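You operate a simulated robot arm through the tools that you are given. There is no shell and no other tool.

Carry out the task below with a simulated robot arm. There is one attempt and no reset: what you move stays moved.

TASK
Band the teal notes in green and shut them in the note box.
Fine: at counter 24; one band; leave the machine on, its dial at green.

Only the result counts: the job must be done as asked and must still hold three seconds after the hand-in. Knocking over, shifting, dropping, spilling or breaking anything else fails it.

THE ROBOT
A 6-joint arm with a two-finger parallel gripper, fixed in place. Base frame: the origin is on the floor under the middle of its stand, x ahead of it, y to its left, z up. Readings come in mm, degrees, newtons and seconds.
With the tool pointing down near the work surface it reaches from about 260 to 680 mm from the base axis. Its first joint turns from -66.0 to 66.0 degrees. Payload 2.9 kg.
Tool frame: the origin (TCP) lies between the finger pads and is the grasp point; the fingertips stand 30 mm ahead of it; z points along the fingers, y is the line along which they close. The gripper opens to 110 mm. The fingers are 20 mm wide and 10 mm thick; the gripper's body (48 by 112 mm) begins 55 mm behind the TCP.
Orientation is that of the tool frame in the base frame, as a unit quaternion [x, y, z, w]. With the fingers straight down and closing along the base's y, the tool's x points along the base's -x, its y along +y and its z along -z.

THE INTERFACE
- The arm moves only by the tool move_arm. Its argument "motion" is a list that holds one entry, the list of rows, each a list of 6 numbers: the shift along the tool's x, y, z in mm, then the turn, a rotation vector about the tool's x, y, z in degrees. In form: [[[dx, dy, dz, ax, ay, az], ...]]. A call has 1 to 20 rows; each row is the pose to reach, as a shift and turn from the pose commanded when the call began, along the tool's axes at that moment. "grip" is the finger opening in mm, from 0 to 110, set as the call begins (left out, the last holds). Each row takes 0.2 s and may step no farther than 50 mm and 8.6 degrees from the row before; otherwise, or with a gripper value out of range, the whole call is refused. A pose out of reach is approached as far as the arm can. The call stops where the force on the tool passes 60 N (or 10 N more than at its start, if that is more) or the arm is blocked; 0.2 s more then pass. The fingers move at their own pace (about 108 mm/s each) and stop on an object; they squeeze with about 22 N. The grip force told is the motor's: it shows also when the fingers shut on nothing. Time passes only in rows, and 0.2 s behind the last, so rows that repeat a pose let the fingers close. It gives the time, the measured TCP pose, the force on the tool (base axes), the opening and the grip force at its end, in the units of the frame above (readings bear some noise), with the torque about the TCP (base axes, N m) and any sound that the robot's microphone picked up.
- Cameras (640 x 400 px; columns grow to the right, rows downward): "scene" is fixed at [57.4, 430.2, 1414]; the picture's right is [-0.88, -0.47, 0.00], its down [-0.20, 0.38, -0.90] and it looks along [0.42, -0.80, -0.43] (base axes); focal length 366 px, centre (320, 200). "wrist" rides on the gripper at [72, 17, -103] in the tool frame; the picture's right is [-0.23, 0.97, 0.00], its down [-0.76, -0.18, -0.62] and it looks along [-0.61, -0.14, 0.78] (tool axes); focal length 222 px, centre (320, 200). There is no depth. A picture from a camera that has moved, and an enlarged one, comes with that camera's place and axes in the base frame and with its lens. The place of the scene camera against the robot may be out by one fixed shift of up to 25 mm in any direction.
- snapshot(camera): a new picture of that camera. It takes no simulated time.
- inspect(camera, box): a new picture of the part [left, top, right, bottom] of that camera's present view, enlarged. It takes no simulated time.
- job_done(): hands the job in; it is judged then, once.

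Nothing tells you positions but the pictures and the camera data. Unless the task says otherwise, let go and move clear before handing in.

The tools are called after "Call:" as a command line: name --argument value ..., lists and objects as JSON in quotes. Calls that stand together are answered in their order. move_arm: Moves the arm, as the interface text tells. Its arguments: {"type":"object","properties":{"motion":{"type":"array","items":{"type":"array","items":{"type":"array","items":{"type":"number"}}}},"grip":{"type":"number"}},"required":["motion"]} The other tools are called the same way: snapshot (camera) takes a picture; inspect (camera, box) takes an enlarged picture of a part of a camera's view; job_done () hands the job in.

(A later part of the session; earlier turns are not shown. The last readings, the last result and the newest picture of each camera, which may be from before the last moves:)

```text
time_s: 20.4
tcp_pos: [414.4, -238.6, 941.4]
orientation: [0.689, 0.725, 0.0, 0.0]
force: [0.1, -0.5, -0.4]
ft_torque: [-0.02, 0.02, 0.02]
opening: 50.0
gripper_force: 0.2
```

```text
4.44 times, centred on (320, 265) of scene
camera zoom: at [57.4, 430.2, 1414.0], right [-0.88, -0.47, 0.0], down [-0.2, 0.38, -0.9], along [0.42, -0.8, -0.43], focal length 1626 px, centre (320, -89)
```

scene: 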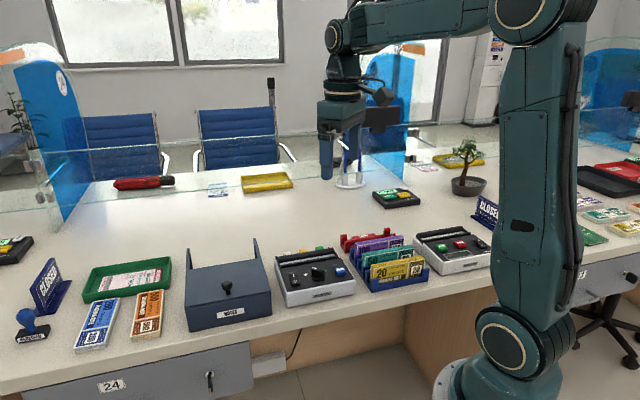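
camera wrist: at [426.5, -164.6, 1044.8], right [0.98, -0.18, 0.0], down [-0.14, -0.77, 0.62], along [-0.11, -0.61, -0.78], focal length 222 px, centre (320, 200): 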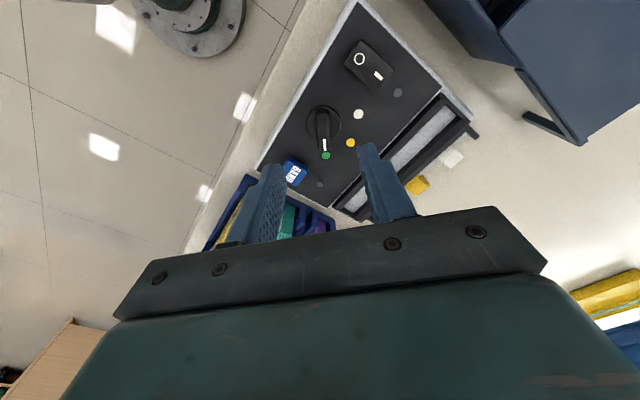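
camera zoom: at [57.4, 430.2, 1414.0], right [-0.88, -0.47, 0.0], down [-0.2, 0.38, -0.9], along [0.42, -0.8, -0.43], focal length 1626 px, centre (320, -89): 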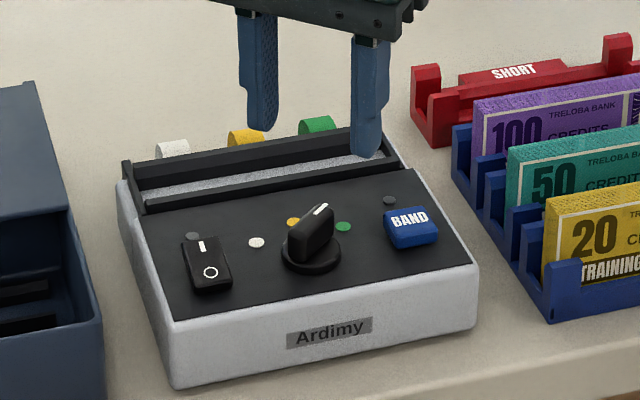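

The dial now points at green and the machine hasn't shifted. Next, the rocker: "I" side at about (467,-206.5,840). I'll close the fingers and move above its far half.

Call:
move_arm --motion '[[[4.5, 9.5, 3, 0, 0, -7], [9, 19, 6, 0, 0, -14], [13.5, 28.5, 10, 0, 0, -21], [18, 38, 20, 0, 0, -28], [22.5, 47.5, 30, 0, 0, -35], [27, 57, 41.8, 0, 0, -42], [27, 57, 41.8, 0, 0, -42]]]' --grip 0

Call:
snapshot --camera "wrist"

Call:
inspect --camera "wrist" --box '[240, 80, 400, 220]'

Call:
inspect --camera "scene" --box '[265, 220, 375, 310]'

```text
time_s: 22.0
tcp_pos: [470.8, -211.1, 901.5]
orientation: [0.382, 0.924, 0.0, 0.0]
force: [-0.6, -0.4, -0.3]
ft_torque: [0.0, 0.03, 0.0]
opening: 0.1
gripper_force: 21.4
```

```text
taken
camera wrist: at [430.4, -147.6, 1004.4], right [0.85, 0.53, 0.0], down [0.41, -0.66, 0.62], along [0.33, -0.53, -0.78], focal length 222 px, centre (320, 200)
```

wrist: 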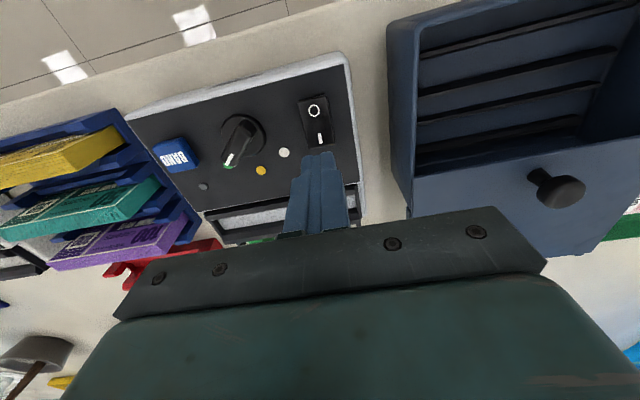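

```text
2.86 times, centred on (320, 150) of wrist
camera zoom: at [430.4, -147.6, 1004.4], right [0.85, 0.53, 0.0], down [0.41, -0.66, 0.62], along [0.33, -0.53, -0.78], focal length 635 px, centre (320, 343)
```

zoom: 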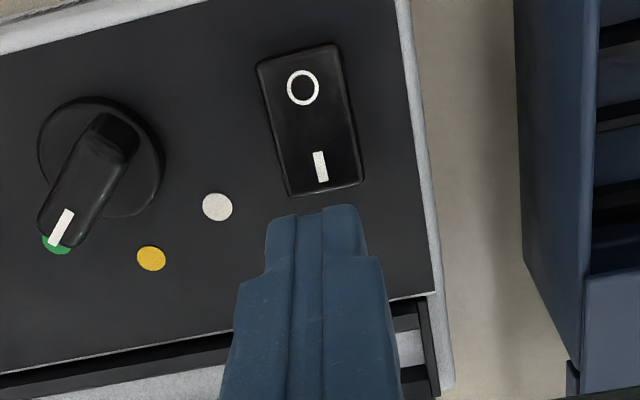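

```text
4.44 times, centred on (320, 265) of scene
camera zoom: at [57.4, 430.2, 1414.0], right [-0.88, -0.47, 0.0], down [-0.2, 0.38, -0.9], along [0.42, -0.8, -0.43], focal length 1626 px, centre (320, -89)
```

zoom: 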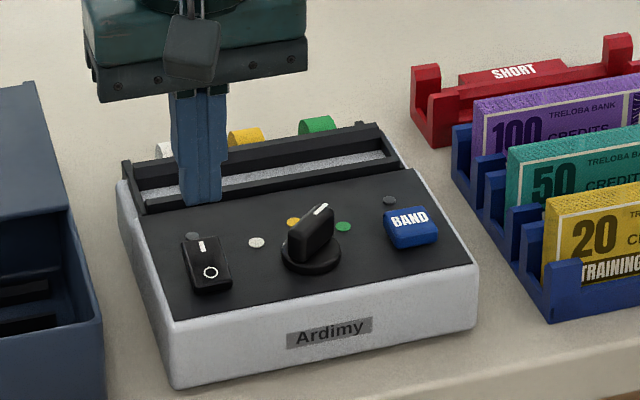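

The tip axis lands on the "I" end of the rocker. Descend to just above it, then press in small steps.

Call:
move_arm --motion '[[[0.5, 0, 10, 0, 0, 0], [1, 0, 20, 0, 0, 0], [1, 0, 25, 0, 0, 0], [1, 0, 27, 0, 0, 0]]]'

Call:
inspect --camera "wrist" --box '[260, 100, 380, 200]'

Call:
inspect --camera "scene" --box '[265, 240, 335, 300]'

```text
time_s: 23.0
tcp_pos: [466.9, -208.4, 873.1]
orientation: [0.383, 0.924, 0.0, 0.0]
force: [1.2, 0.5, 1.6]
ft_torque: [-0.01, -0.03, 0.02]
opening: 0.1
gripper_force: 21.7
```

```text
4.00 times, centred on (320, 150) of wrist
camera zoom: at [428.1, -144.8, 976.1], right [0.85, 0.53, 0.0], down [0.41, -0.66, 0.62], along [0.33, -0.53, -0.78], focal length 888 px, centre (320, 400)
```

zoom: 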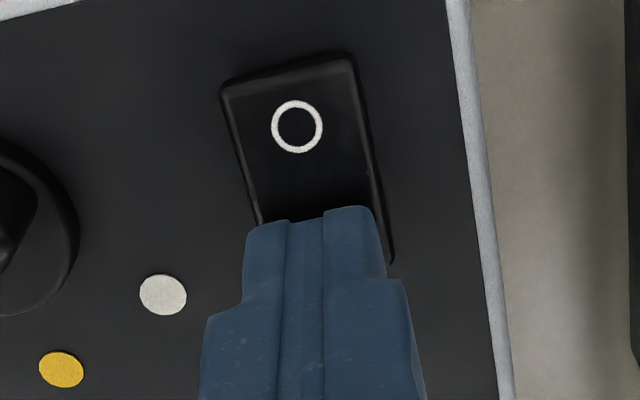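

```text
6.67 times, centred on (300, 270) of scene
camera zoom: at [57.5, 430.2, 1414.0], right [-0.88, -0.47, 0.0], down [-0.2, 0.38, -0.9], along [0.42, -0.8, -0.43], focal length 2439 px, centre (453, -267)
```

zoom: 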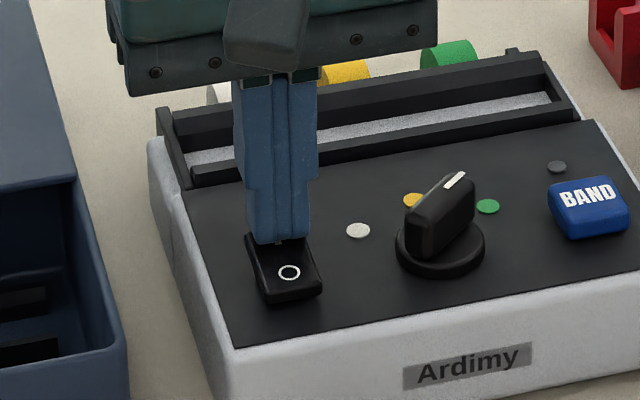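

Call:
move_arm --motion '[[[0, 0, 1, 0, 0, 0], [0, 0, 2, 0, 0, 0], [0, 0, 3, 0, 0, 0]]]'

Call:
inspect --camera "scene" --box '[265, 240, 335, 300]'

```text
time_s: 23.8
tcp_pos: [468.8, -208.7, 871.5]
orientation: [0.383, 0.924, -0.001, 0.001]
force: [-4.8, 0.9, 16.7]
ft_torque: [0.09, 0.23, 0.02]
opening: 0.1
gripper_force: 22.2
```

```text
6.67 times, centred on (300, 270) of scene
camera zoom: at [57.1, 430.3, 1414.0], right [-0.88, -0.47, 0.0], down [-0.2, 0.38, -0.9], along [0.42, -0.8, -0.43], focal length 2439 px, centre (453, -267)
```

zoom: 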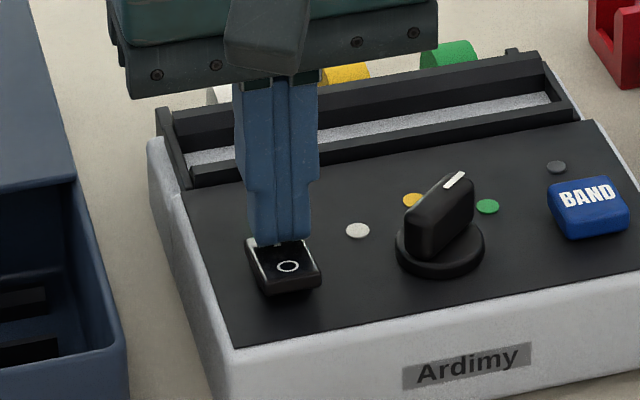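

The rocker is tipping over (O side lifting), with 17 N. A little further, then lift and check the lamp.

Call:
move_arm --motion '[[[0, 0, 1, 0, 0, 0], [0, 0, 2, 0, 0, 0], [0, 0, 2, 0, 0, 0]]]'

Call:
move_arm --motion '[[[0, 0, -10, 0, 0, 0], [0, 0, -30, 0, 0, 0], [0, 0, -50, 0, 0, 0], [0, 0, -50, 0, 0, 0]]]'

Call:
inspect --camera "scene" --box '[265, 240, 365, 310]'

Call:
inspect --camera "wrist" --box '[200, 60, 400, 220]'

```text
time_s: 24.6
tcp_pos: [469.2, -209.5, 871.3]
orientation: [0.382, 0.924, 0.0, 0.003]
force: [-10.3, 1.3, 46.5]
ft_torque: [0.37, 0.67, -0.08]
opening: 0.0
gripper_force: 22.0
```

```text
time_s: 25.6
tcp_pos: [467.1, -208.8, 918.5]
orientation: [0.383, 0.924, -0.001, 0.0]
force: [-0.4, 0.0, 0.4]
ft_torque: [0.01, 0.01, -0.02]
opening: 0.0
gripper_force: 21.7
```

```text
5.71 times, centred on (315, 275) of scene
camera zoom: at [57.4, 430.2, 1414.0], right [-0.88, -0.47, 0.0], down [-0.2, 0.38, -0.9], along [0.42, -0.8, -0.43], focal length 2091 px, centre (349, -229)
```

zoom: 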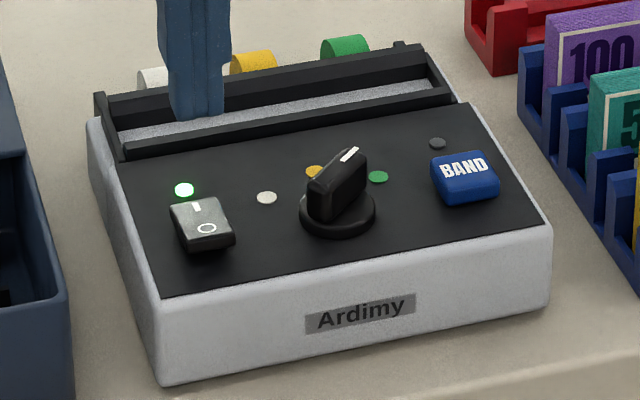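

```text
2.50 times, centred on (300, 140) of wrist
camera zoom: at [428.1, -145.4, 1021.3], right [0.85, 0.53, 0.0], down [0.41, -0.66, 0.62], along [0.33, -0.53, -0.78], focal length 555 px, centre (370, 350)
```

zoom: 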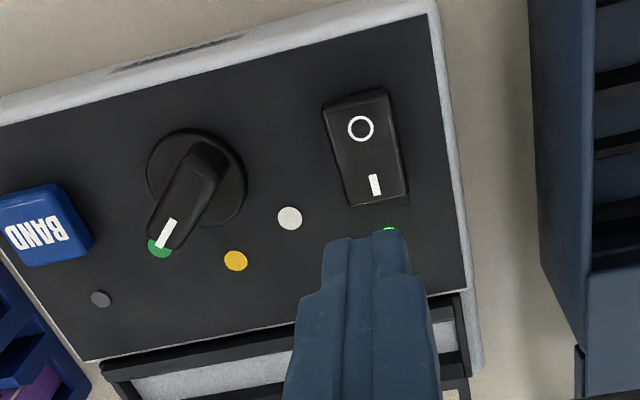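

The power lamp is lit green, dial on green. Now I'll move above the rack, turning the gripper so it closes across the notes' thickness, and look closely at the teal bundle.

Call:
move_arm --motion '[[[0, 0, -40, 0, 0, -8.1], [-2.8, -28, -67, 0, 0, -16.2], [-5.6, -56, -67, 0, 0, -24.4], [-8.4, -84, -67, 0, 0, -32.5], [-11.2, -112, -67, 0, 0, -40.7], [-14, -140, -67, 0, 0, -48.8], [-16.8, -168, -67, 0, 0, -57], [-19.6, -196, -67, 0, 0, -65.1], [-22.4, -224, -67, 0, 0, -73.2], [-25, -252, -67, 0, 0, -81.4], [-27.6, -279.3, -67, 0, 0, -89.5], [-27.6, -279.3, -67, 0, 0, -89.5]]]' --grip 100

Call:
snapshot --camera "wrist"

Call:
inspect --camera "wrist" --box '[200, 50, 440, 220]'

```text
time_s: 28.2
tcp_pos: [292.6, -424.4, 986.3]
orientation: [-0.38, 0.925, 0.001, 0.0]
force: [-0.1, -0.3, -0.5]
ft_torque: [-0.01, 0.0, -0.01]
opening: 99.8
gripper_force: 0.0
```

```text
taken
camera wrist: at [227.7, -462.9, 1089.7], right [-0.52, 0.85, 0.0], down [0.67, 0.41, 0.62], along [0.53, 0.33, -0.78], focal length 222 px, centre (320, 200)
```

wrist: 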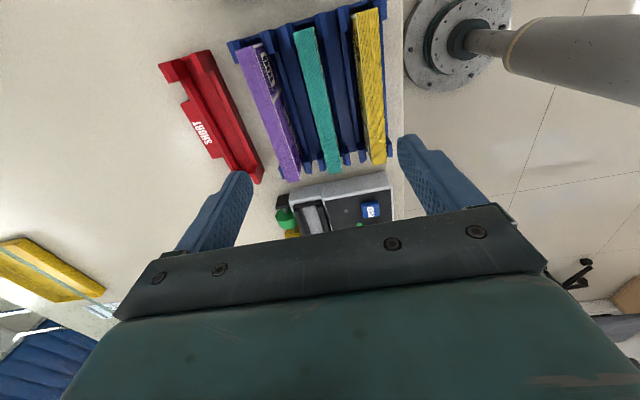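

```text
2.35 times, centred on (320, 135) of wrist
camera zoom: at [227.7, -462.9, 1089.7], right [-0.52, 0.85, 0.0], down [0.67, 0.41, 0.62], along [0.53, 0.33, -0.78], focal length 523 px, centre (320, 353)
```

zoom: 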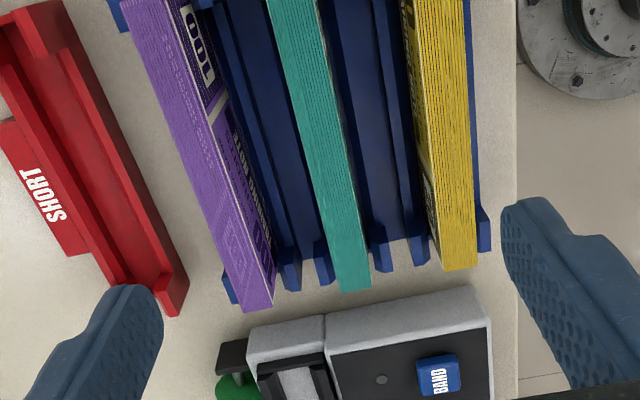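

The teal bundle's top face is ≈156×18 mm, centred near (294,-419) with top z≈838 and angle ≈44°. I'll centre over it, narrow the fingers and go lower to check.

Call:
move_arm --motion '[[[-3, 0.7, 30, 0, 0, 0], [-6, 1.4, 60, 0, 0, 0], [-6, 1.4, 85, 0, 0, 0], [-6, 1.4, 85, 0, 0, 0]]]' --grip 44

Call:
snapshot --camera "wrist"

Call:
inspect --camera "scene" --box '[340, 210, 460, 300]'

```text
time_s: 29.2
tcp_pos: [294.7, -421.7, 901.6]
orientation: [-0.379, 0.925, 0.0, -0.001]
force: [0.4, -1.1, -0.5]
ft_torque: [-0.02, 0.0, 0.01]
opening: 43.6
gripper_force: 0.1
```

```text
taken
camera wrist: at [230.9, -459.3, 1004.8], right [-0.52, 0.85, 0.0], down [0.67, 0.41, 0.62], along [0.53, 0.32, -0.78], focal length 222 px, centre (320, 200)
```

wrist: 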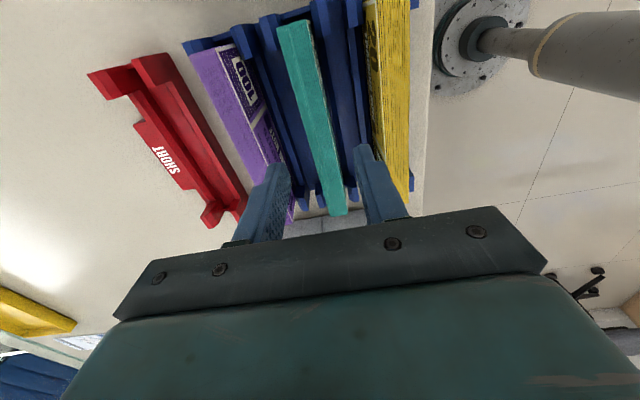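

```text
4.44 times, centred on (400, 255) of scene
camera zoom: at [57.4, 430.2, 1414.0], right [-0.88, -0.47, 0.0], down [-0.2, 0.38, -0.9], along [0.42, -0.8, -0.43], focal length 1626 px, centre (-36, -44)
```

zoom: 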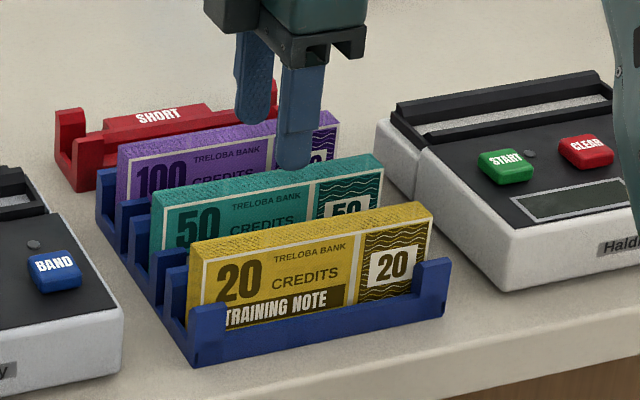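

Centred over the teal bundle and aligned. Descend so the pads straddle its upper half.

Call:
move_arm --motion '[[[0, 0, 20, 0, 0, 0], [0, 0, 40, 0, 0, 0], [0, 0, 55, 0, 0, 0], [0, 0, 65, 0, 0, 0], [0, 0, 73, 0, 0, 0], [0, 0, 73, 0, 0, 0]]]'

Call:
snapshot --camera "wrist"

Call:
inspect --camera "scene" --box '[340, 210, 460, 300]'

```text
time_s: 30.6
tcp_pos: [294.0, -422.4, 828.9]
orientation: [-0.379, 0.925, -0.001, 0.001]
force: [-0.9, 3.3, 17.9]
ft_torque: [0.35, 0.3, -0.11]
opening: 45.3
gripper_force: 1.4
```

```text
taken
camera wrist: at [229.7, -459.5, 932.3], right [-0.52, 0.85, 0.0], down [0.67, 0.41, 0.62], along [0.53, 0.32, -0.78], focal length 222 px, centre (320, 200)
```

wrist: 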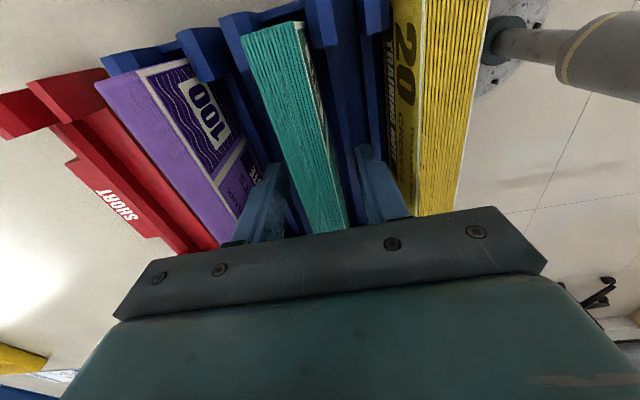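

```text
4.44 times, centred on (400, 255) of scene
camera zoom: at [57.3, 430.5, 1413.9], right [-0.88, -0.47, 0.0], down [-0.2, 0.38, -0.9], along [0.42, -0.8, -0.43], focal length 1626 px, centre (-36, -44)
```

zoom: 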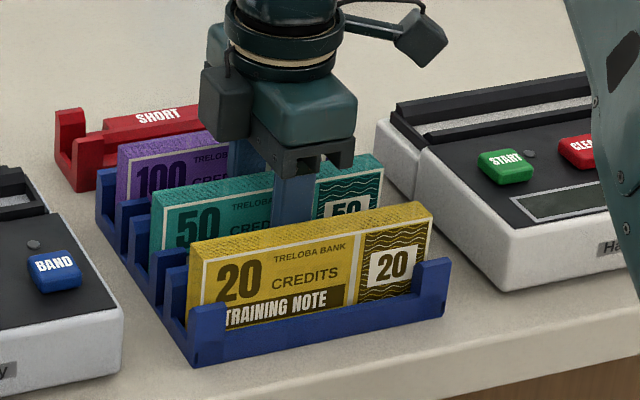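

Fingertips just touched the slot walls (18 N up, fingers nudged open). I'll rise 4 mm, confirm no contact, then close on the notes.

Call:
move_arm --motion '[[[0, 0, -2, 0, 0, 0], [0, 0, -4, 0, 0, 0], [0, 0, -4, 0, 0, 0]]]'

```text
time_s: 31.4
tcp_pos: [292.8, -422.1, 831.4]
orientation: [-0.378, 0.926, 0.001, -0.001]
force: [0.6, -0.8, 0.3]
ft_torque: [-0.02, -0.02, 0.04]
opening: 44.0
gripper_force: 0.1
```

Call:
move_arm --motion '[[[0, 0, 0, 0, 0, 0], [0, 0, 0, 0, 0, 0], [0, 0, 0, 0, 0, 0], [0, 0, 0, 0, 0, 0]]]' --grip 5

Call:
snapshot --camera "wrist"

```text
time_s: 32.4
tcp_pos: [293.7, -422.2, 832.2]
orientation: [-0.379, 0.925, 0.0, 0.0]
force: [0.1, -0.2, 0.8]
ft_torque: [0.0, 0.03, 0.02]
opening: 18.1
gripper_force: 21.7
```

```text
taken
camera wrist: at [229.5, -460.0, 934.7], right [-0.52, 0.85, 0.0], down [0.67, 0.41, 0.62], along [0.53, 0.32, -0.78], focal length 222 px, centre (320, 200)
```

wrist: 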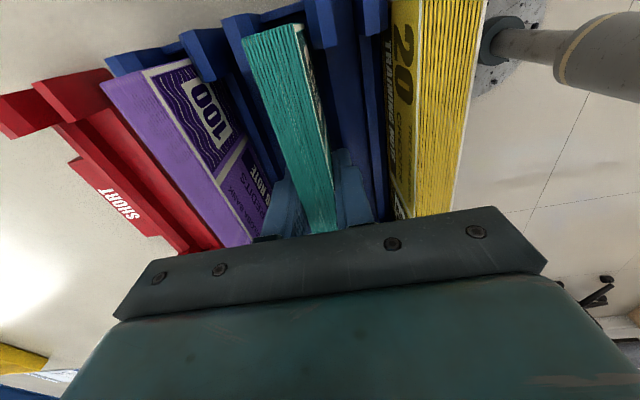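

The bundle is gripped (18.1 mm thick). Lifting it straight up.

Call:
move_arm --motion '[[[0, 0, -10, 0, 0, 0], [0, 0, -30, 0, 0, 0], [0, 0, -60, 0, 0, 0], [0, 0, -90, 0, 0, 0], [0, 0, -120, 0, 0, 0], [0, 0, -120, 0, 0, 0]]]'

Call:
inspect --camera "scene" --box '[270, 130, 480, 310]'

Call:
snapshot --camera "wrist"

```text
time_s: 33.8
tcp_pos: [294.1, -420.8, 954.0]
orientation: [-0.379, 0.925, 0.0, 0.0]
force: [0.7, -0.4, -1.7]
ft_torque: [0.0, -0.04, -0.02]
opening: 17.6
gripper_force: 22.1
```

```text
2.22 times, centred on (375, 220) of scene
camera zoom: at [57.5, 430.2, 1414.0], right [-0.88, -0.47, 0.0], down [-0.2, 0.38, -0.9], along [0.42, -0.8, -0.43], focal length 813 px, centre (198, 156)
```

zoom: 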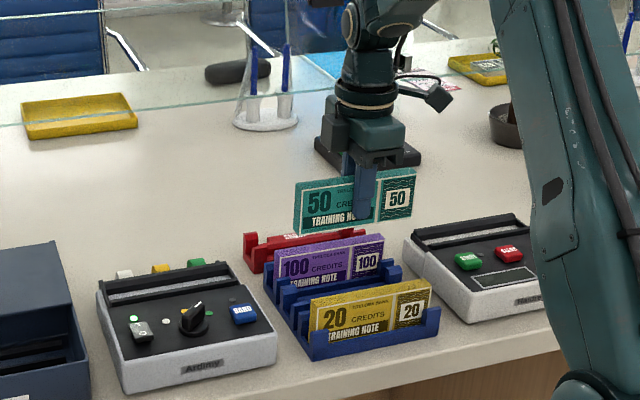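

```text
taken
camera wrist: at [230.6, -459.6, 1057.7], right [-0.52, 0.85, 0.0], down [0.67, 0.41, 0.62], along [0.53, 0.32, -0.78], focal length 222 px, centre (320, 200)
```

wrist: 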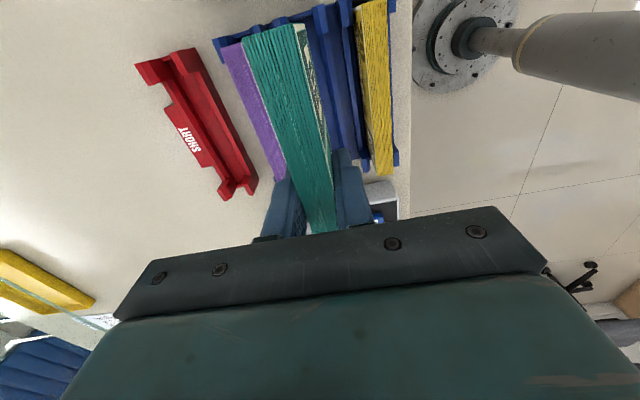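

The teal bundle (≈156×75×18 mm) is up and clear. Let me look closely at the machine's slot.

Call:
inspect --camera "scene" --box '[270, 235, 360, 300]'

Call:
inspect --camera "scene" --box '[270, 240, 350, 275]'

```text
6.15 times, centred on (315, 268) of scene
camera zoom: at [57.5, 430.2, 1414.0], right [-0.88, -0.47, 0.0], down [-0.2, 0.38, -0.9], along [0.42, -0.8, -0.43], focal length 2252 px, centre (351, -215)
```

zoom: 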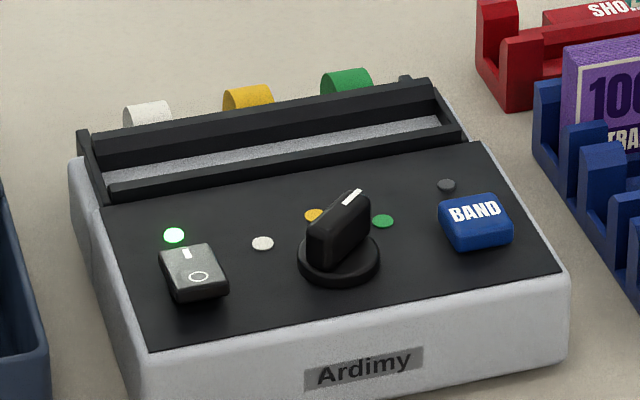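

```text
8.00 times, centred on (310, 258) of scene
camera zoom: at [57.5, 430.2, 1414.0], right [-0.88, -0.47, 0.0], down [-0.2, 0.38, -0.9], along [0.42, -0.8, -0.43], focal length 2927 px, centre (400, -260)
```

zoom: 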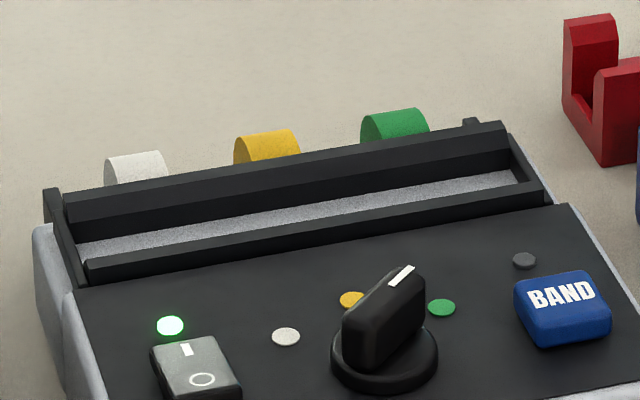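

The slot is a walled trough ≈165 mm long, ideal for the bundle standing on edge. I'll carry the bundle over the machine's panel (high up) to view the slot beside it.

Call:
move_arm --motion '[[[-20, 2, -10, 0, 0, 0], [-60, 3, -14, 0, 0, 0], [-100, 5, -14, 0, 0, 0], [-140, 6, -14, 0, 0, 0], [-180, 8, -14, 0, 0, 0], [-215.6, 9.6, -14, 0, 0, 0], [-215.6, 9.6, -14, 0, 0, 0]]]'

Call:
snapshot --camera "wrist"

Call:
inspect --camera "wrist" --box '[140, 0, 400, 210]'

Call:
inspect --camera "scene" --box '[230, 160, 400, 310]'

```text
time_s: 35.4
tcp_pos: [443.8, -260.1, 965.3]
orientation: [-0.379, 0.926, 0.0, 0.0]
force: [0.0, 0.4, -2.0]
ft_torque: [0.0, 0.02, 0.03]
opening: 17.5
gripper_force: 22.2
```

```text
taken
camera wrist: at [379.1, -298.6, 1068.7], right [-0.52, 0.85, 0.0], down [0.67, 0.41, 0.62], along [0.53, 0.32, -0.78], focal length 222 px, centre (320, 200)
```

wrist: 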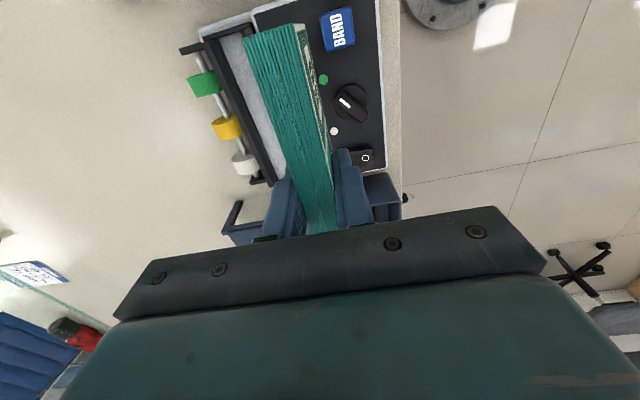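

```text
1.90 times, centred on (270, 105) of wrist
camera zoom: at [379.1, -298.6, 1068.7], right [-0.52, 0.85, 0.0], down [0.67, 0.41, 0.62], along [0.53, 0.32, -0.78], focal length 423 px, centre (415, 381)
```

zoom: 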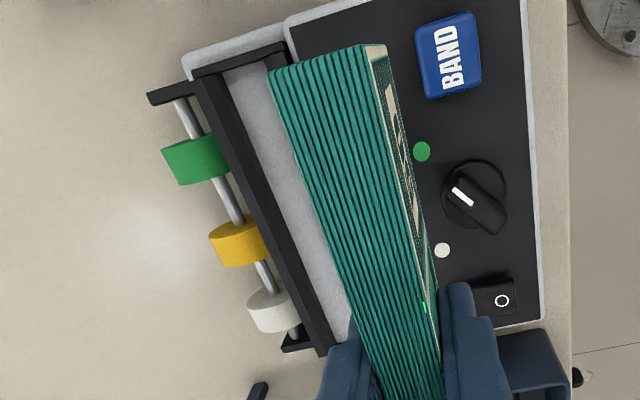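

```text
2.67 times, centred on (315, 235) of scene
camera zoom: at [57.5, 430.2, 1414.0], right [-0.88, -0.47, 0.0], down [-0.2, 0.38, -0.9], along [0.42, -0.8, -0.43], focal length 976 px, centre (333, 107)
```

zoom: 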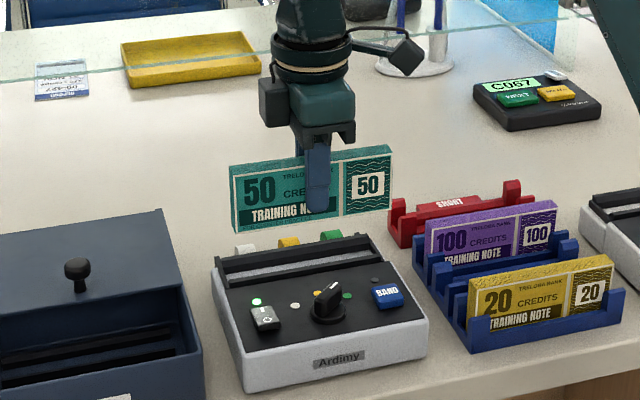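

Part of the slot is hidden by the bundle; shift 45 mm toward the clerk side for a clean view.

Call:
move_arm --motion '[[[0, 25, 0, 0, 0, 0], [0, 50, 0, 0, 0, 0], [0, 50, 0, 0, 0, 0]]]'

Call:
snapshot --camera "wrist"

Call:
inspect --camera "wrist" --box '[120, 0, 320, 200]'

```text
time_s: 36.2
tcp_pos: [405.7, -228.2, 966.0]
orientation: [-0.378, 0.926, 0.0, 0.0]
force: [0.0, 1.4, -0.8]
ft_torque: [-0.01, 0.02, 0.04]
opening: 17.6
gripper_force: 21.8
```

```text
taken
camera wrist: at [341.0, -266.1, 1069.6], right [-0.52, 0.85, 0.0], down [0.67, 0.41, 0.62], along [0.53, 0.32, -0.78], focal length 222 px, centre (320, 200)
```

wrist: 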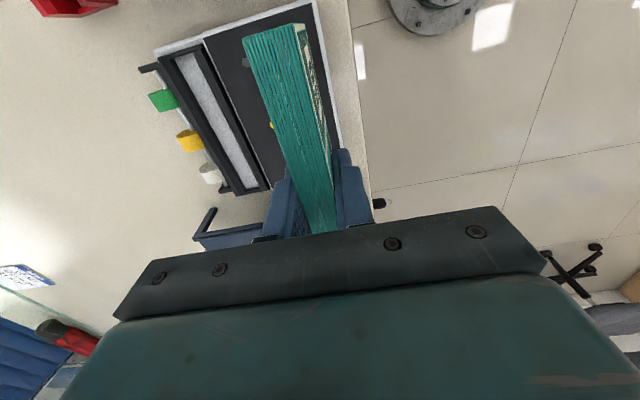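

```text
2.00 times, centred on (220, 100) of wrist
camera zoom: at [341.0, -266.1, 1069.6], right [-0.52, 0.85, 0.0], down [0.67, 0.41, 0.62], along [0.53, 0.32, -0.78], focal length 444 px, centre (520, 400)
```

zoom: 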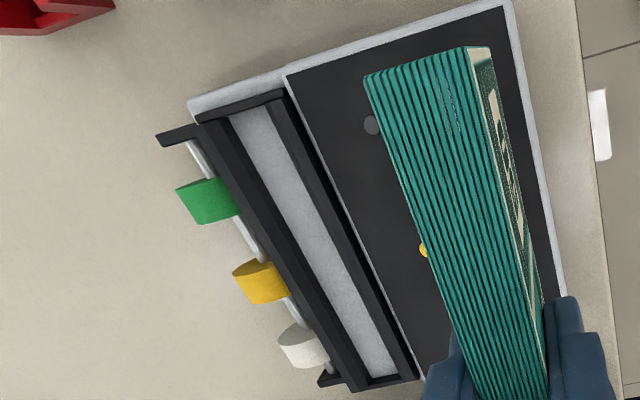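

Call:
inspect --camera "wrist" --box '[150, 40, 230, 100]'

Call:
inspect --camera "wrist" --box '[210, 140, 290, 200]'

Call:
inspect --camera "wrist" --box '[240, 10, 340, 100]'

```text
6.67 times, centred on (190, 70) of wrist
camera zoom: at [341.0, -266.1, 1069.6], right [-0.52, 0.85, 0.0], down [0.67, 0.41, 0.62], along [0.53, 0.32, -0.78], focal length 1481 px, centre (1187, 1067)
```

zoom: 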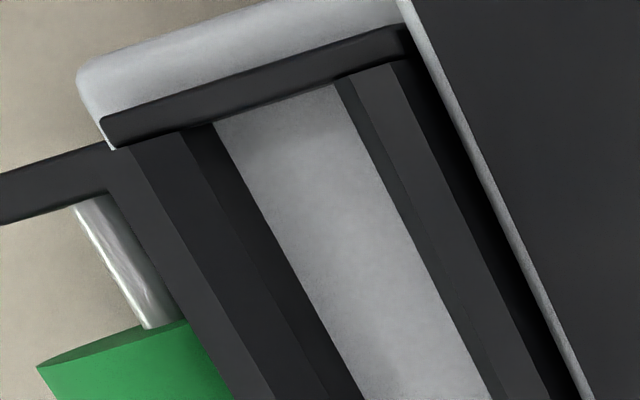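

```text
6.67 times, centred on (250, 170) of wrist
camera zoom: at [341.0, -266.1, 1069.6], right [-0.52, 0.85, 0.0], down [0.67, 0.41, 0.62], along [0.53, 0.32, -0.78], focal length 1481 px, centre (787, 400)
```

zoom: 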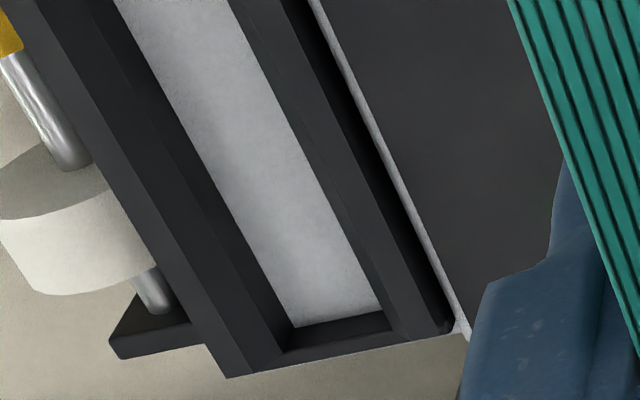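

```text
4.44 times, centred on (290, 55) of wrist
camera zoom: at [341.0, -266.1, 1069.6], right [-0.52, 0.85, 0.0], down [0.67, 0.41, 0.62], along [0.53, 0.32, -0.78], focal length 987 px, centre (453, 844)
```

zoom: 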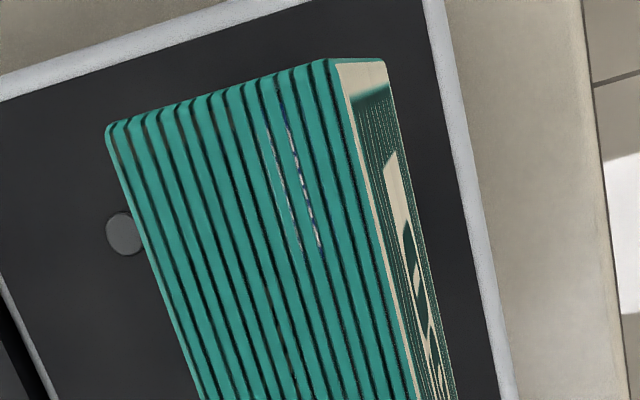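

Slot measured: floor z≈816, rim ≈825, inner ≈160×24 mm, centre ≈(486,-308). The bundle (155.5 mm) has about ±2 mm end clearance, so I'll hover above it first and verify the ends.

Call:
move_arm --motion '[[[0, -30, 0, 0, 0, 0], [1, -60, 0, 0, 0, 0], [1.7, -90, 5, 0, 0, 0], [1.7, -113, 20, 0, 0, 0], [1.7, -113, 35, 0, 0, 0], [1.7, -113, 35, 0, 0, 0]]]'

Call:
snapshot --camera "wrist"

Call:
inspect --camera "wrist" --box '[210, 0, 350, 110]'

Call:
inspect --camera "scene" --box '[260, 190, 370, 290]'

```text
time_s: 37.6
tcp_pos: [486.0, -309.0, 929.2]
orientation: [-0.378, 0.926, 0.0, 0.0]
force: [-0.3, -0.3, -1.8]
ft_torque: [-0.02, -0.03, -0.02]
opening: 17.7
gripper_force: 21.8
```

```text
taken
camera wrist: at [421.2, -347.3, 1032.8], right [-0.52, 0.85, 0.0], down [0.67, 0.41, 0.62], along [0.53, 0.32, -0.78], focal length 222 px, centre (320, 200)
```

wrist: 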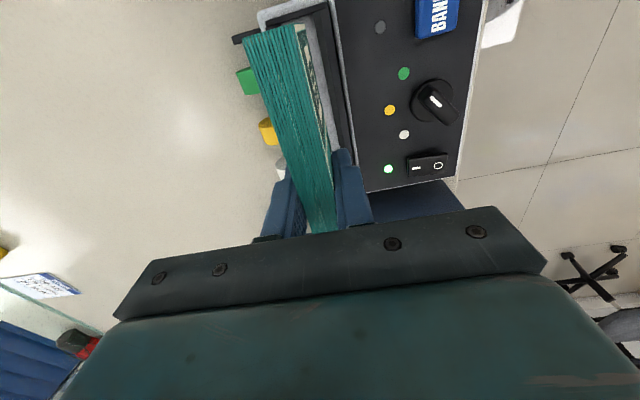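

```text
3.64 times, centred on (280, 55) of wrist
camera zoom: at [421.2, -347.3, 1032.8], right [-0.52, 0.85, 0.0], down [0.67, 0.41, 0.62], along [0.53, 0.32, -0.78], focal length 808 px, centre (466, 727)
```

zoom: 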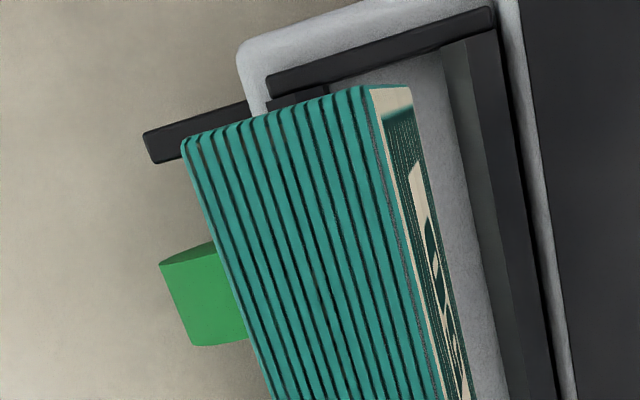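

```text
4.00 times, centred on (315, 240) of scene
camera zoom: at [57.5, 430.2, 1414.0], right [-0.88, -0.47, 0.0], down [-0.2, 0.38, -0.9], along [0.42, -0.8, -0.43], focal length 1464 px, centre (340, 40)
```

zoom: 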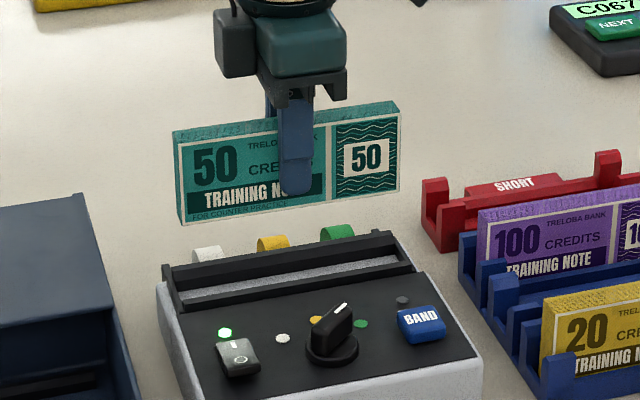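

The bundle should shift ~3 mm toward the rack side and 2 mm toward the clerk. Apply and lower to just above the rim.

Call:
move_arm --motion '[[[1.6, 1, 10, 0, 0, 0], [3.2, 2, 20, 0, 0, 0], [3.2, 2, 28, 0, 0, 0], [3.2, 2, 28, 0, 0, 0]]]'

Call:
inspect --camera "wrist" --box '[210, 0, 350, 110]'

Call:
inspect --camera "scene" --box '[270, 215, 350, 275]'

```text
time_s: 38.6
tcp_pos: [482.3, -310.0, 901.2]
orientation: [-0.379, 0.926, 0.0, 0.0]
force: [-0.1, -0.3, -0.6]
ft_torque: [0.0, 0.01, 0.04]
opening: 17.9
gripper_force: 22.0
```

```text
3.64 times, centred on (280, 55) of wrist
camera zoom: at [417.1, -348.0, 1004.6], right [-0.52, 0.85, 0.0], down [0.67, 0.41, 0.62], along [0.53, 0.32, -0.78], focal length 808 px, centre (466, 727)
```

zoom: 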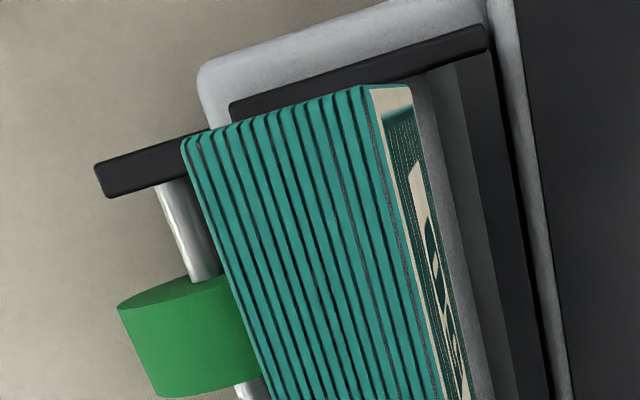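

```text
6.67 times, centred on (310, 245) of scene
camera zoom: at [57.5, 430.2, 1414.0], right [-0.88, -0.47, 0.0], down [-0.2, 0.38, -0.9], along [0.42, -0.8, -0.43], focal length 2439 px, centre (387, -100)
```

zoom: 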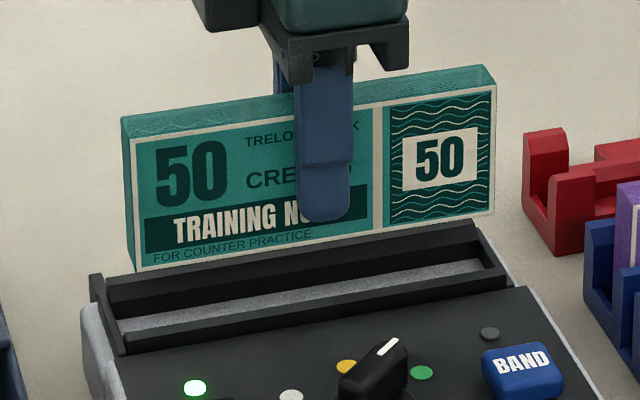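

Call:
inspect --camera "scene" --box '[278, 248, 306, 272]'

Call:
inspect --camera "scene" --box '[320, 238, 348, 262]'

Call:
inspect --camera "wrist" --box '[270, 0, 330, 50]'

```text
16.00 times, centred on (292, 260) of scene
camera zoom: at [57.5, 430.2, 1414.0], right [-0.88, -0.47, 0.0], down [-0.2, 0.38, -0.9], along [0.42, -0.8, -0.43], focal length 5855 px, centre (768, -760)
```

zoom: 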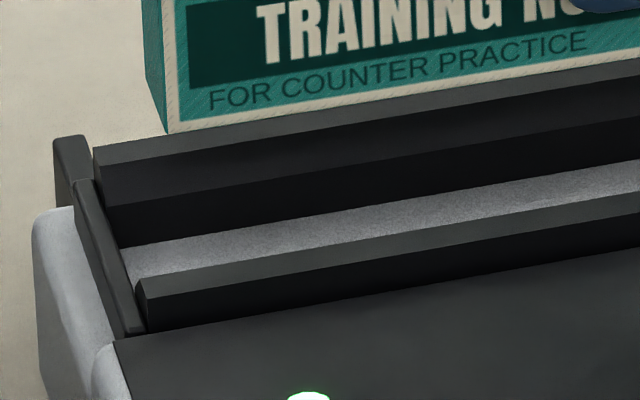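

```text
16.00 times, centred on (334, 250) of scene
camera zoom: at [57.5, 430.2, 1414.0], right [-0.88, -0.47, 0.0], down [-0.2, 0.38, -0.9], along [0.42, -0.8, -0.43], focal length 5855 px, centre (96, -600)
```

zoom: 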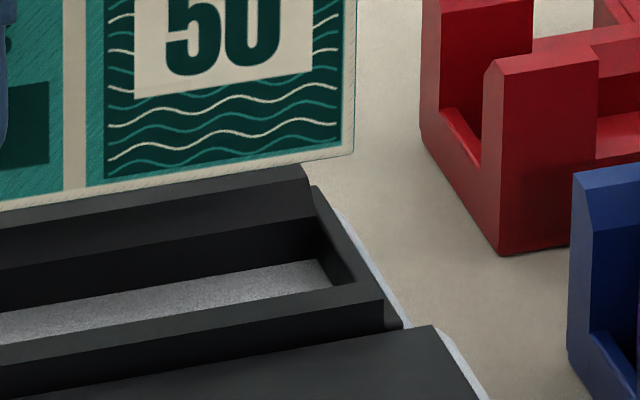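

```text
8.00 times, centred on (300, 25) of wrist
camera zoom: at [417.1, -348.0, 1004.6], right [-0.52, 0.85, 0.0], down [0.67, 0.41, 0.62], along [0.53, 0.32, -0.78], focal length 1777 px, centre (480, 1600)
```

zoom: 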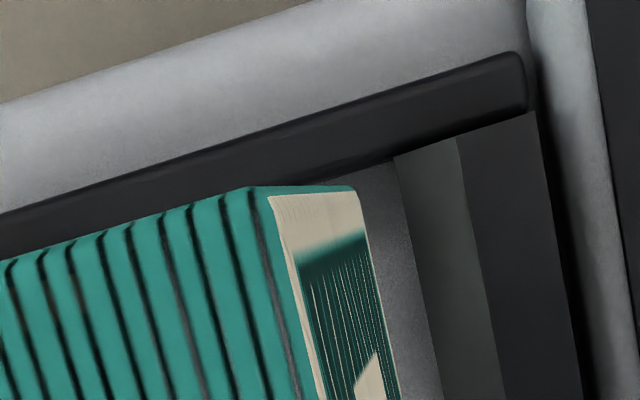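

The trough has chamfered lead-ins; the bundle is ≈153×63 mm with its bottom ≈50 mm below the TCP. I'll shift ~1.8 mm toward the box side and lower to the rim, then check.

Call:
move_arm --motion '[[[-1.8, 0, 5, 0, 0, 0], [-1.8, 0, 10, 0, 0, 0], [-1.8, 0, 15, 0, 0, 0], [-1.8, 0, 15, 0, 0, 0]]]'

Call:
inspect --camera "scene" --box '[278, 248, 306, 272]'

Call:
inspect --camera "scene" --box '[320, 238, 348, 262]'

Call:
inspect --camera "wrist" --box '[210, 0, 350, 110]'

```text
time_s: 39.6
tcp_pos: [481.7, -308.5, 886.7]
orientation: [-0.378, 0.926, -0.001, 0.0]
force: [0.1, 0.2, -1.6]
ft_torque: [0.03, 0.01, 0.0]
opening: 17.7
gripper_force: 22.2
```

```text
16.00 times, centred on (292, 260) of scene
camera zoom: at [57.5, 430.2, 1414.0], right [-0.88, -0.47, 0.0], down [-0.2, 0.38, -0.9], along [0.42, -0.8, -0.43], focal length 5855 px, centre (768, -760)
```

zoom: 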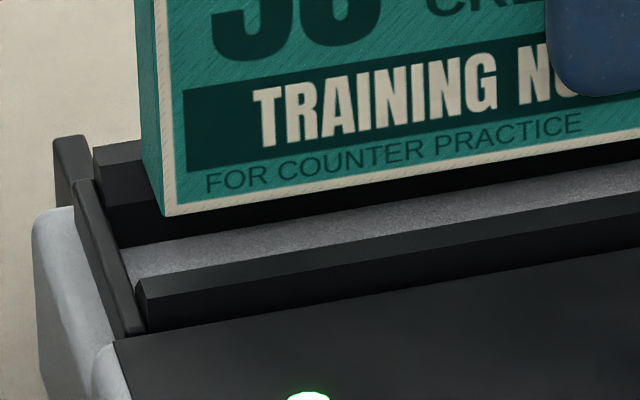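

```text
16.00 times, centred on (334, 250) of scene
camera zoom: at [57.5, 430.2, 1414.0], right [-0.88, -0.47, 0.0], down [-0.2, 0.38, -0.9], along [0.42, -0.8, -0.43], focal length 5855 px, centre (96, -600)
```

zoom: 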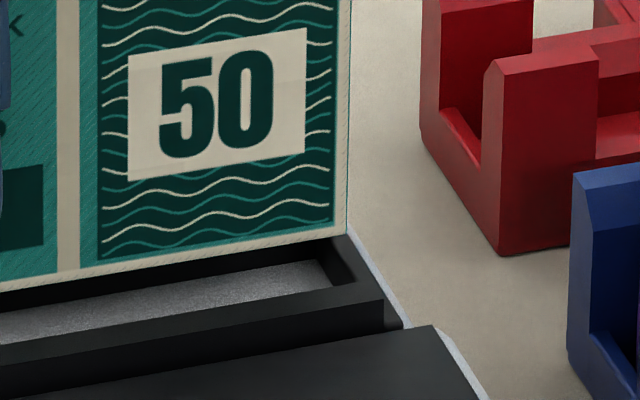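

```text
3.64 times, centred on (280, 55) of wrist
camera zoom: at [417.5, -346.3, 989.1], right [-0.52, 0.85, 0.0], down [0.67, 0.41, 0.62], along [0.53, 0.32, -0.78], focal length 808 px, centre (466, 727)
```

zoom: 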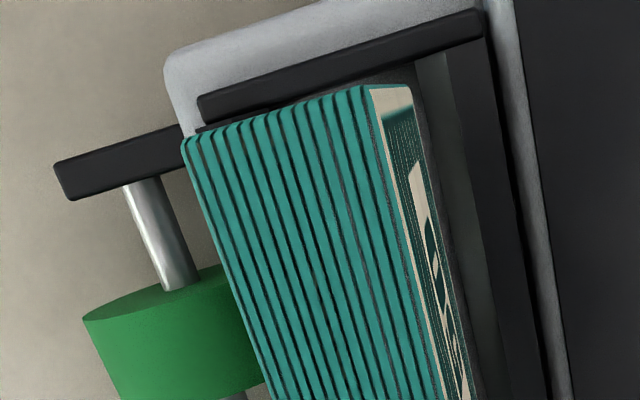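

Bundle needs ~1.3 mm more toward the box side; then lower gradually into the trough.

Call:
move_arm --motion '[[[-1.6, -1, 0, 0, 0, 0], [-1.6, -1, 4, 0, 0, 0], [-1.6, -1, 8, 0, 0, 0], [-1.6, -1, 8, 0, 0, 0]]]'

Call:
inspect --camera "scene" --box '[278, 248, 306, 272]'

Call:
inspect --camera "scene" --box '[320, 238, 348, 262]'

Call:
inspect --camera "wrist" --box '[210, 0, 350, 110]'

```text
time_s: 40.6
tcp_pos: [484.3, -307.7, 877.5]
orientation: [-0.378, 0.926, -0.001, 0.0]
force: [1.6, 0.2, -1.0]
ft_torque: [-0.01, 0.01, 0.0]
opening: 17.5
gripper_force: 22.0
```

```text
16.00 times, centred on (292, 260) of scene
camera zoom: at [57.5, 430.2, 1414.0], right [-0.88, -0.47, 0.0], down [-0.2, 0.38, -0.9], along [0.42, -0.8, -0.43], focal length 5855 px, centre (768, -760)
```

zoom: 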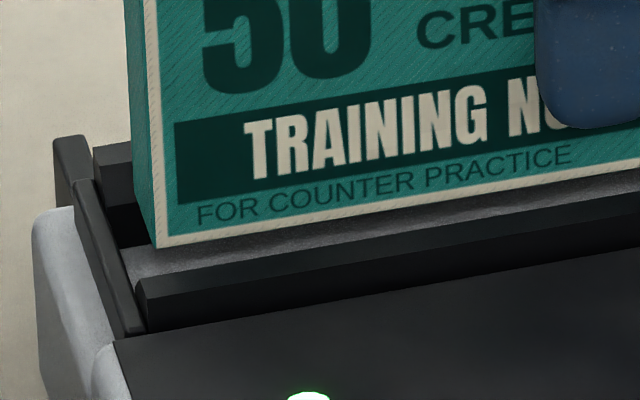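

```text
16.00 times, centred on (334, 250) of scene
camera zoom: at [57.5, 430.2, 1414.0], right [-0.88, -0.47, 0.0], down [-0.2, 0.38, -0.9], along [0.42, -0.8, -0.43], focal length 5855 px, centre (96, -600)
```

zoom: 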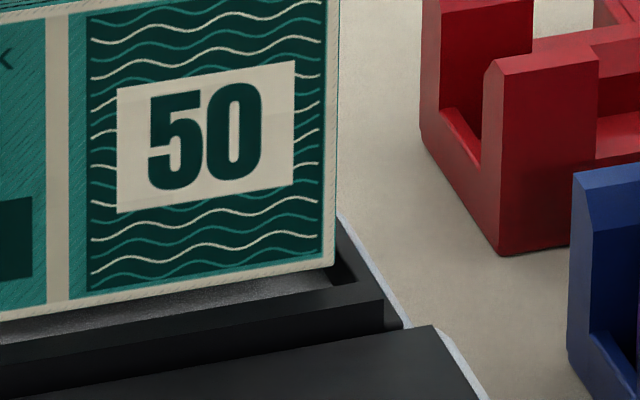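

```text
3.64 times, centred on (280, 55) of wrist
camera zoom: at [419.7, -346.5, 982.0], right [-0.52, 0.85, 0.0], down [0.67, 0.41, 0.62], along [0.53, 0.32, -0.78], focal length 808 px, centre (466, 727)
```

zoom: 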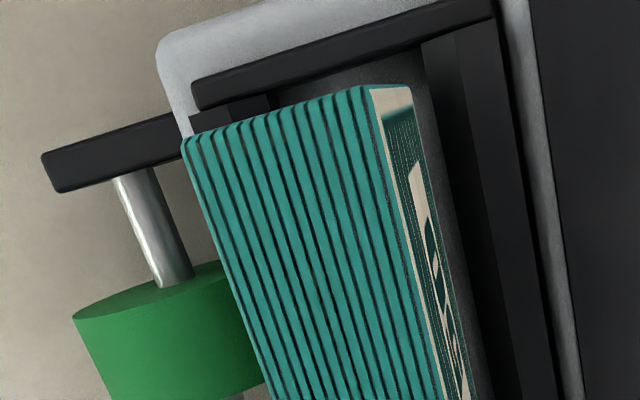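

Both views now show clearance at each end. Lower straight down until contact.

Call:
move_arm --motion '[[[0, 0, 3, 0, 0, 0], [0, 0, 6, 0, 0, 0], [0, 0, 8, 0, 0, 0]]]'

Call:
inspect --camera "scene" --box '[278, 248, 306, 272]'

Call:
inspect --camera "scene" --box '[320, 238, 348, 262]'

```text
time_s: 41.4
tcp_pos: [485.2, -307.0, 871.4]
orientation: [-0.379, 0.925, 0.0, -0.001]
force: [-0.5, 0.8, -1.5]
ft_torque: [0.02, -0.04, 0.03]
opening: 17.7
gripper_force: 21.9
```

```text
16.00 times, centred on (292, 260) of scene
camera zoom: at [57.5, 430.2, 1414.0], right [-0.88, -0.47, 0.0], down [-0.2, 0.38, -0.9], along [0.42, -0.8, -0.43], focal length 5855 px, centre (768, -760)
```

zoom: 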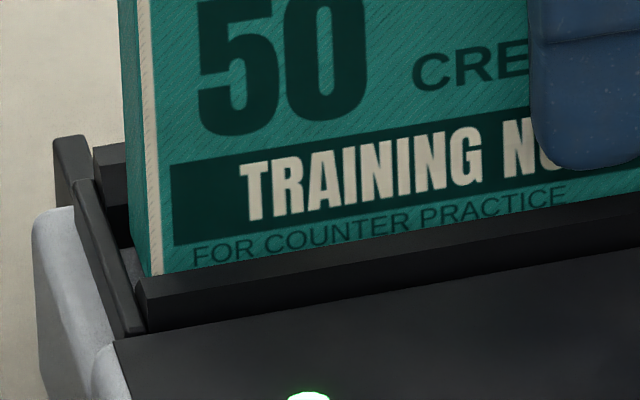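

```text
16.00 times, centred on (334, 250) of scene
camera zoom: at [57.5, 430.2, 1414.0], right [-0.88, -0.47, 0.0], down [-0.2, 0.38, -0.9], along [0.42, -0.8, -0.43], focal length 5855 px, centre (96, -600)
```

zoom: 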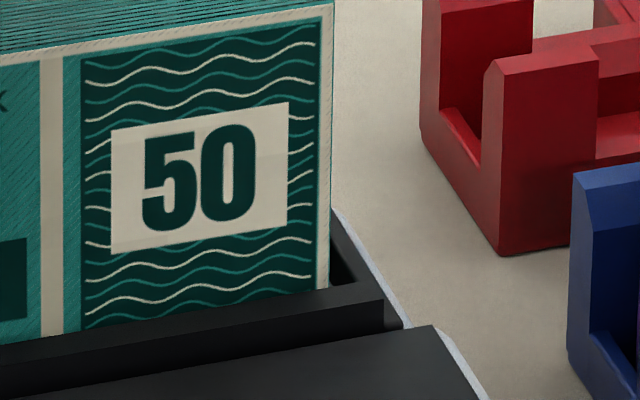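

Call:
move_arm --motion '[[[0.7, 0, 1, 0, 0, 0], [0.7, 0, 2, 0, 0, 0], [0.7, 0, 3, 0, 0, 0]]]'

```text
time_s: 42.2
tcp_pos: [482.2, -308.1, 868.4]
orientation: [-0.379, 0.925, -0.001, 0.0]
force: [0.5, 0.3, -0.2]
ft_torque: [0.0, 0.02, 0.03]
opening: 17.5
gripper_force: 21.8
```

Call:
move_arm --motion '[[[0, 0, 1, 0, 0, 0], [0, 0, 2, 0, 0, 0]]]'

Call:
inspect --camera "scene" --box '[270, 215, 350, 275]'

```text
time_s: 42.8
tcp_pos: [482.9, -310.1, 866.7]
orientation: [-0.378, 0.926, 0.0, -0.001]
force: [0.3, 0.3, -1.0]
ft_torque: [0.01, 0.03, 0.0]
opening: 17.8
gripper_force: 22.2
```

```text
6.67 times, centred on (310, 245) of scene
camera zoom: at [57.5, 430.2, 1414.0], right [-0.88, -0.47, 0.0], down [-0.2, 0.38, -0.9], along [0.42, -0.8, -0.43], focal length 2439 px, centre (387, -100)
```

zoom: 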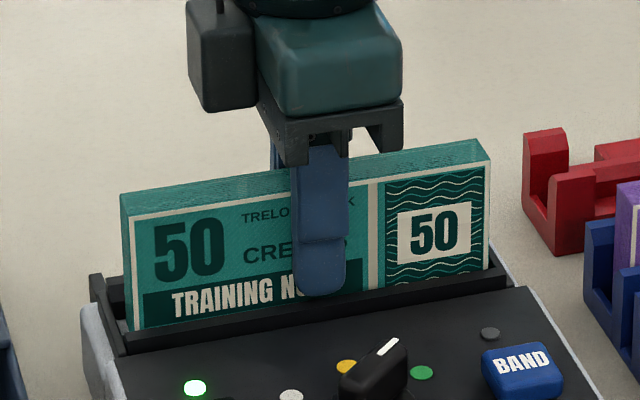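

Call:
move_arm --motion '[[[0, 0, 1, 0, 0, 0], [0, 0, 2, 0, 0, 0]]]'

```text
time_s: 43.4
tcp_pos: [484.5, -309.1, 865.8]
orientation: [-0.378, 0.926, -0.001, 0.0]
force: [-6.3, 1.5, 15.8]
ft_torque: [0.15, 0.2, 0.01]
opening: 17.6
gripper_force: 21.8
```

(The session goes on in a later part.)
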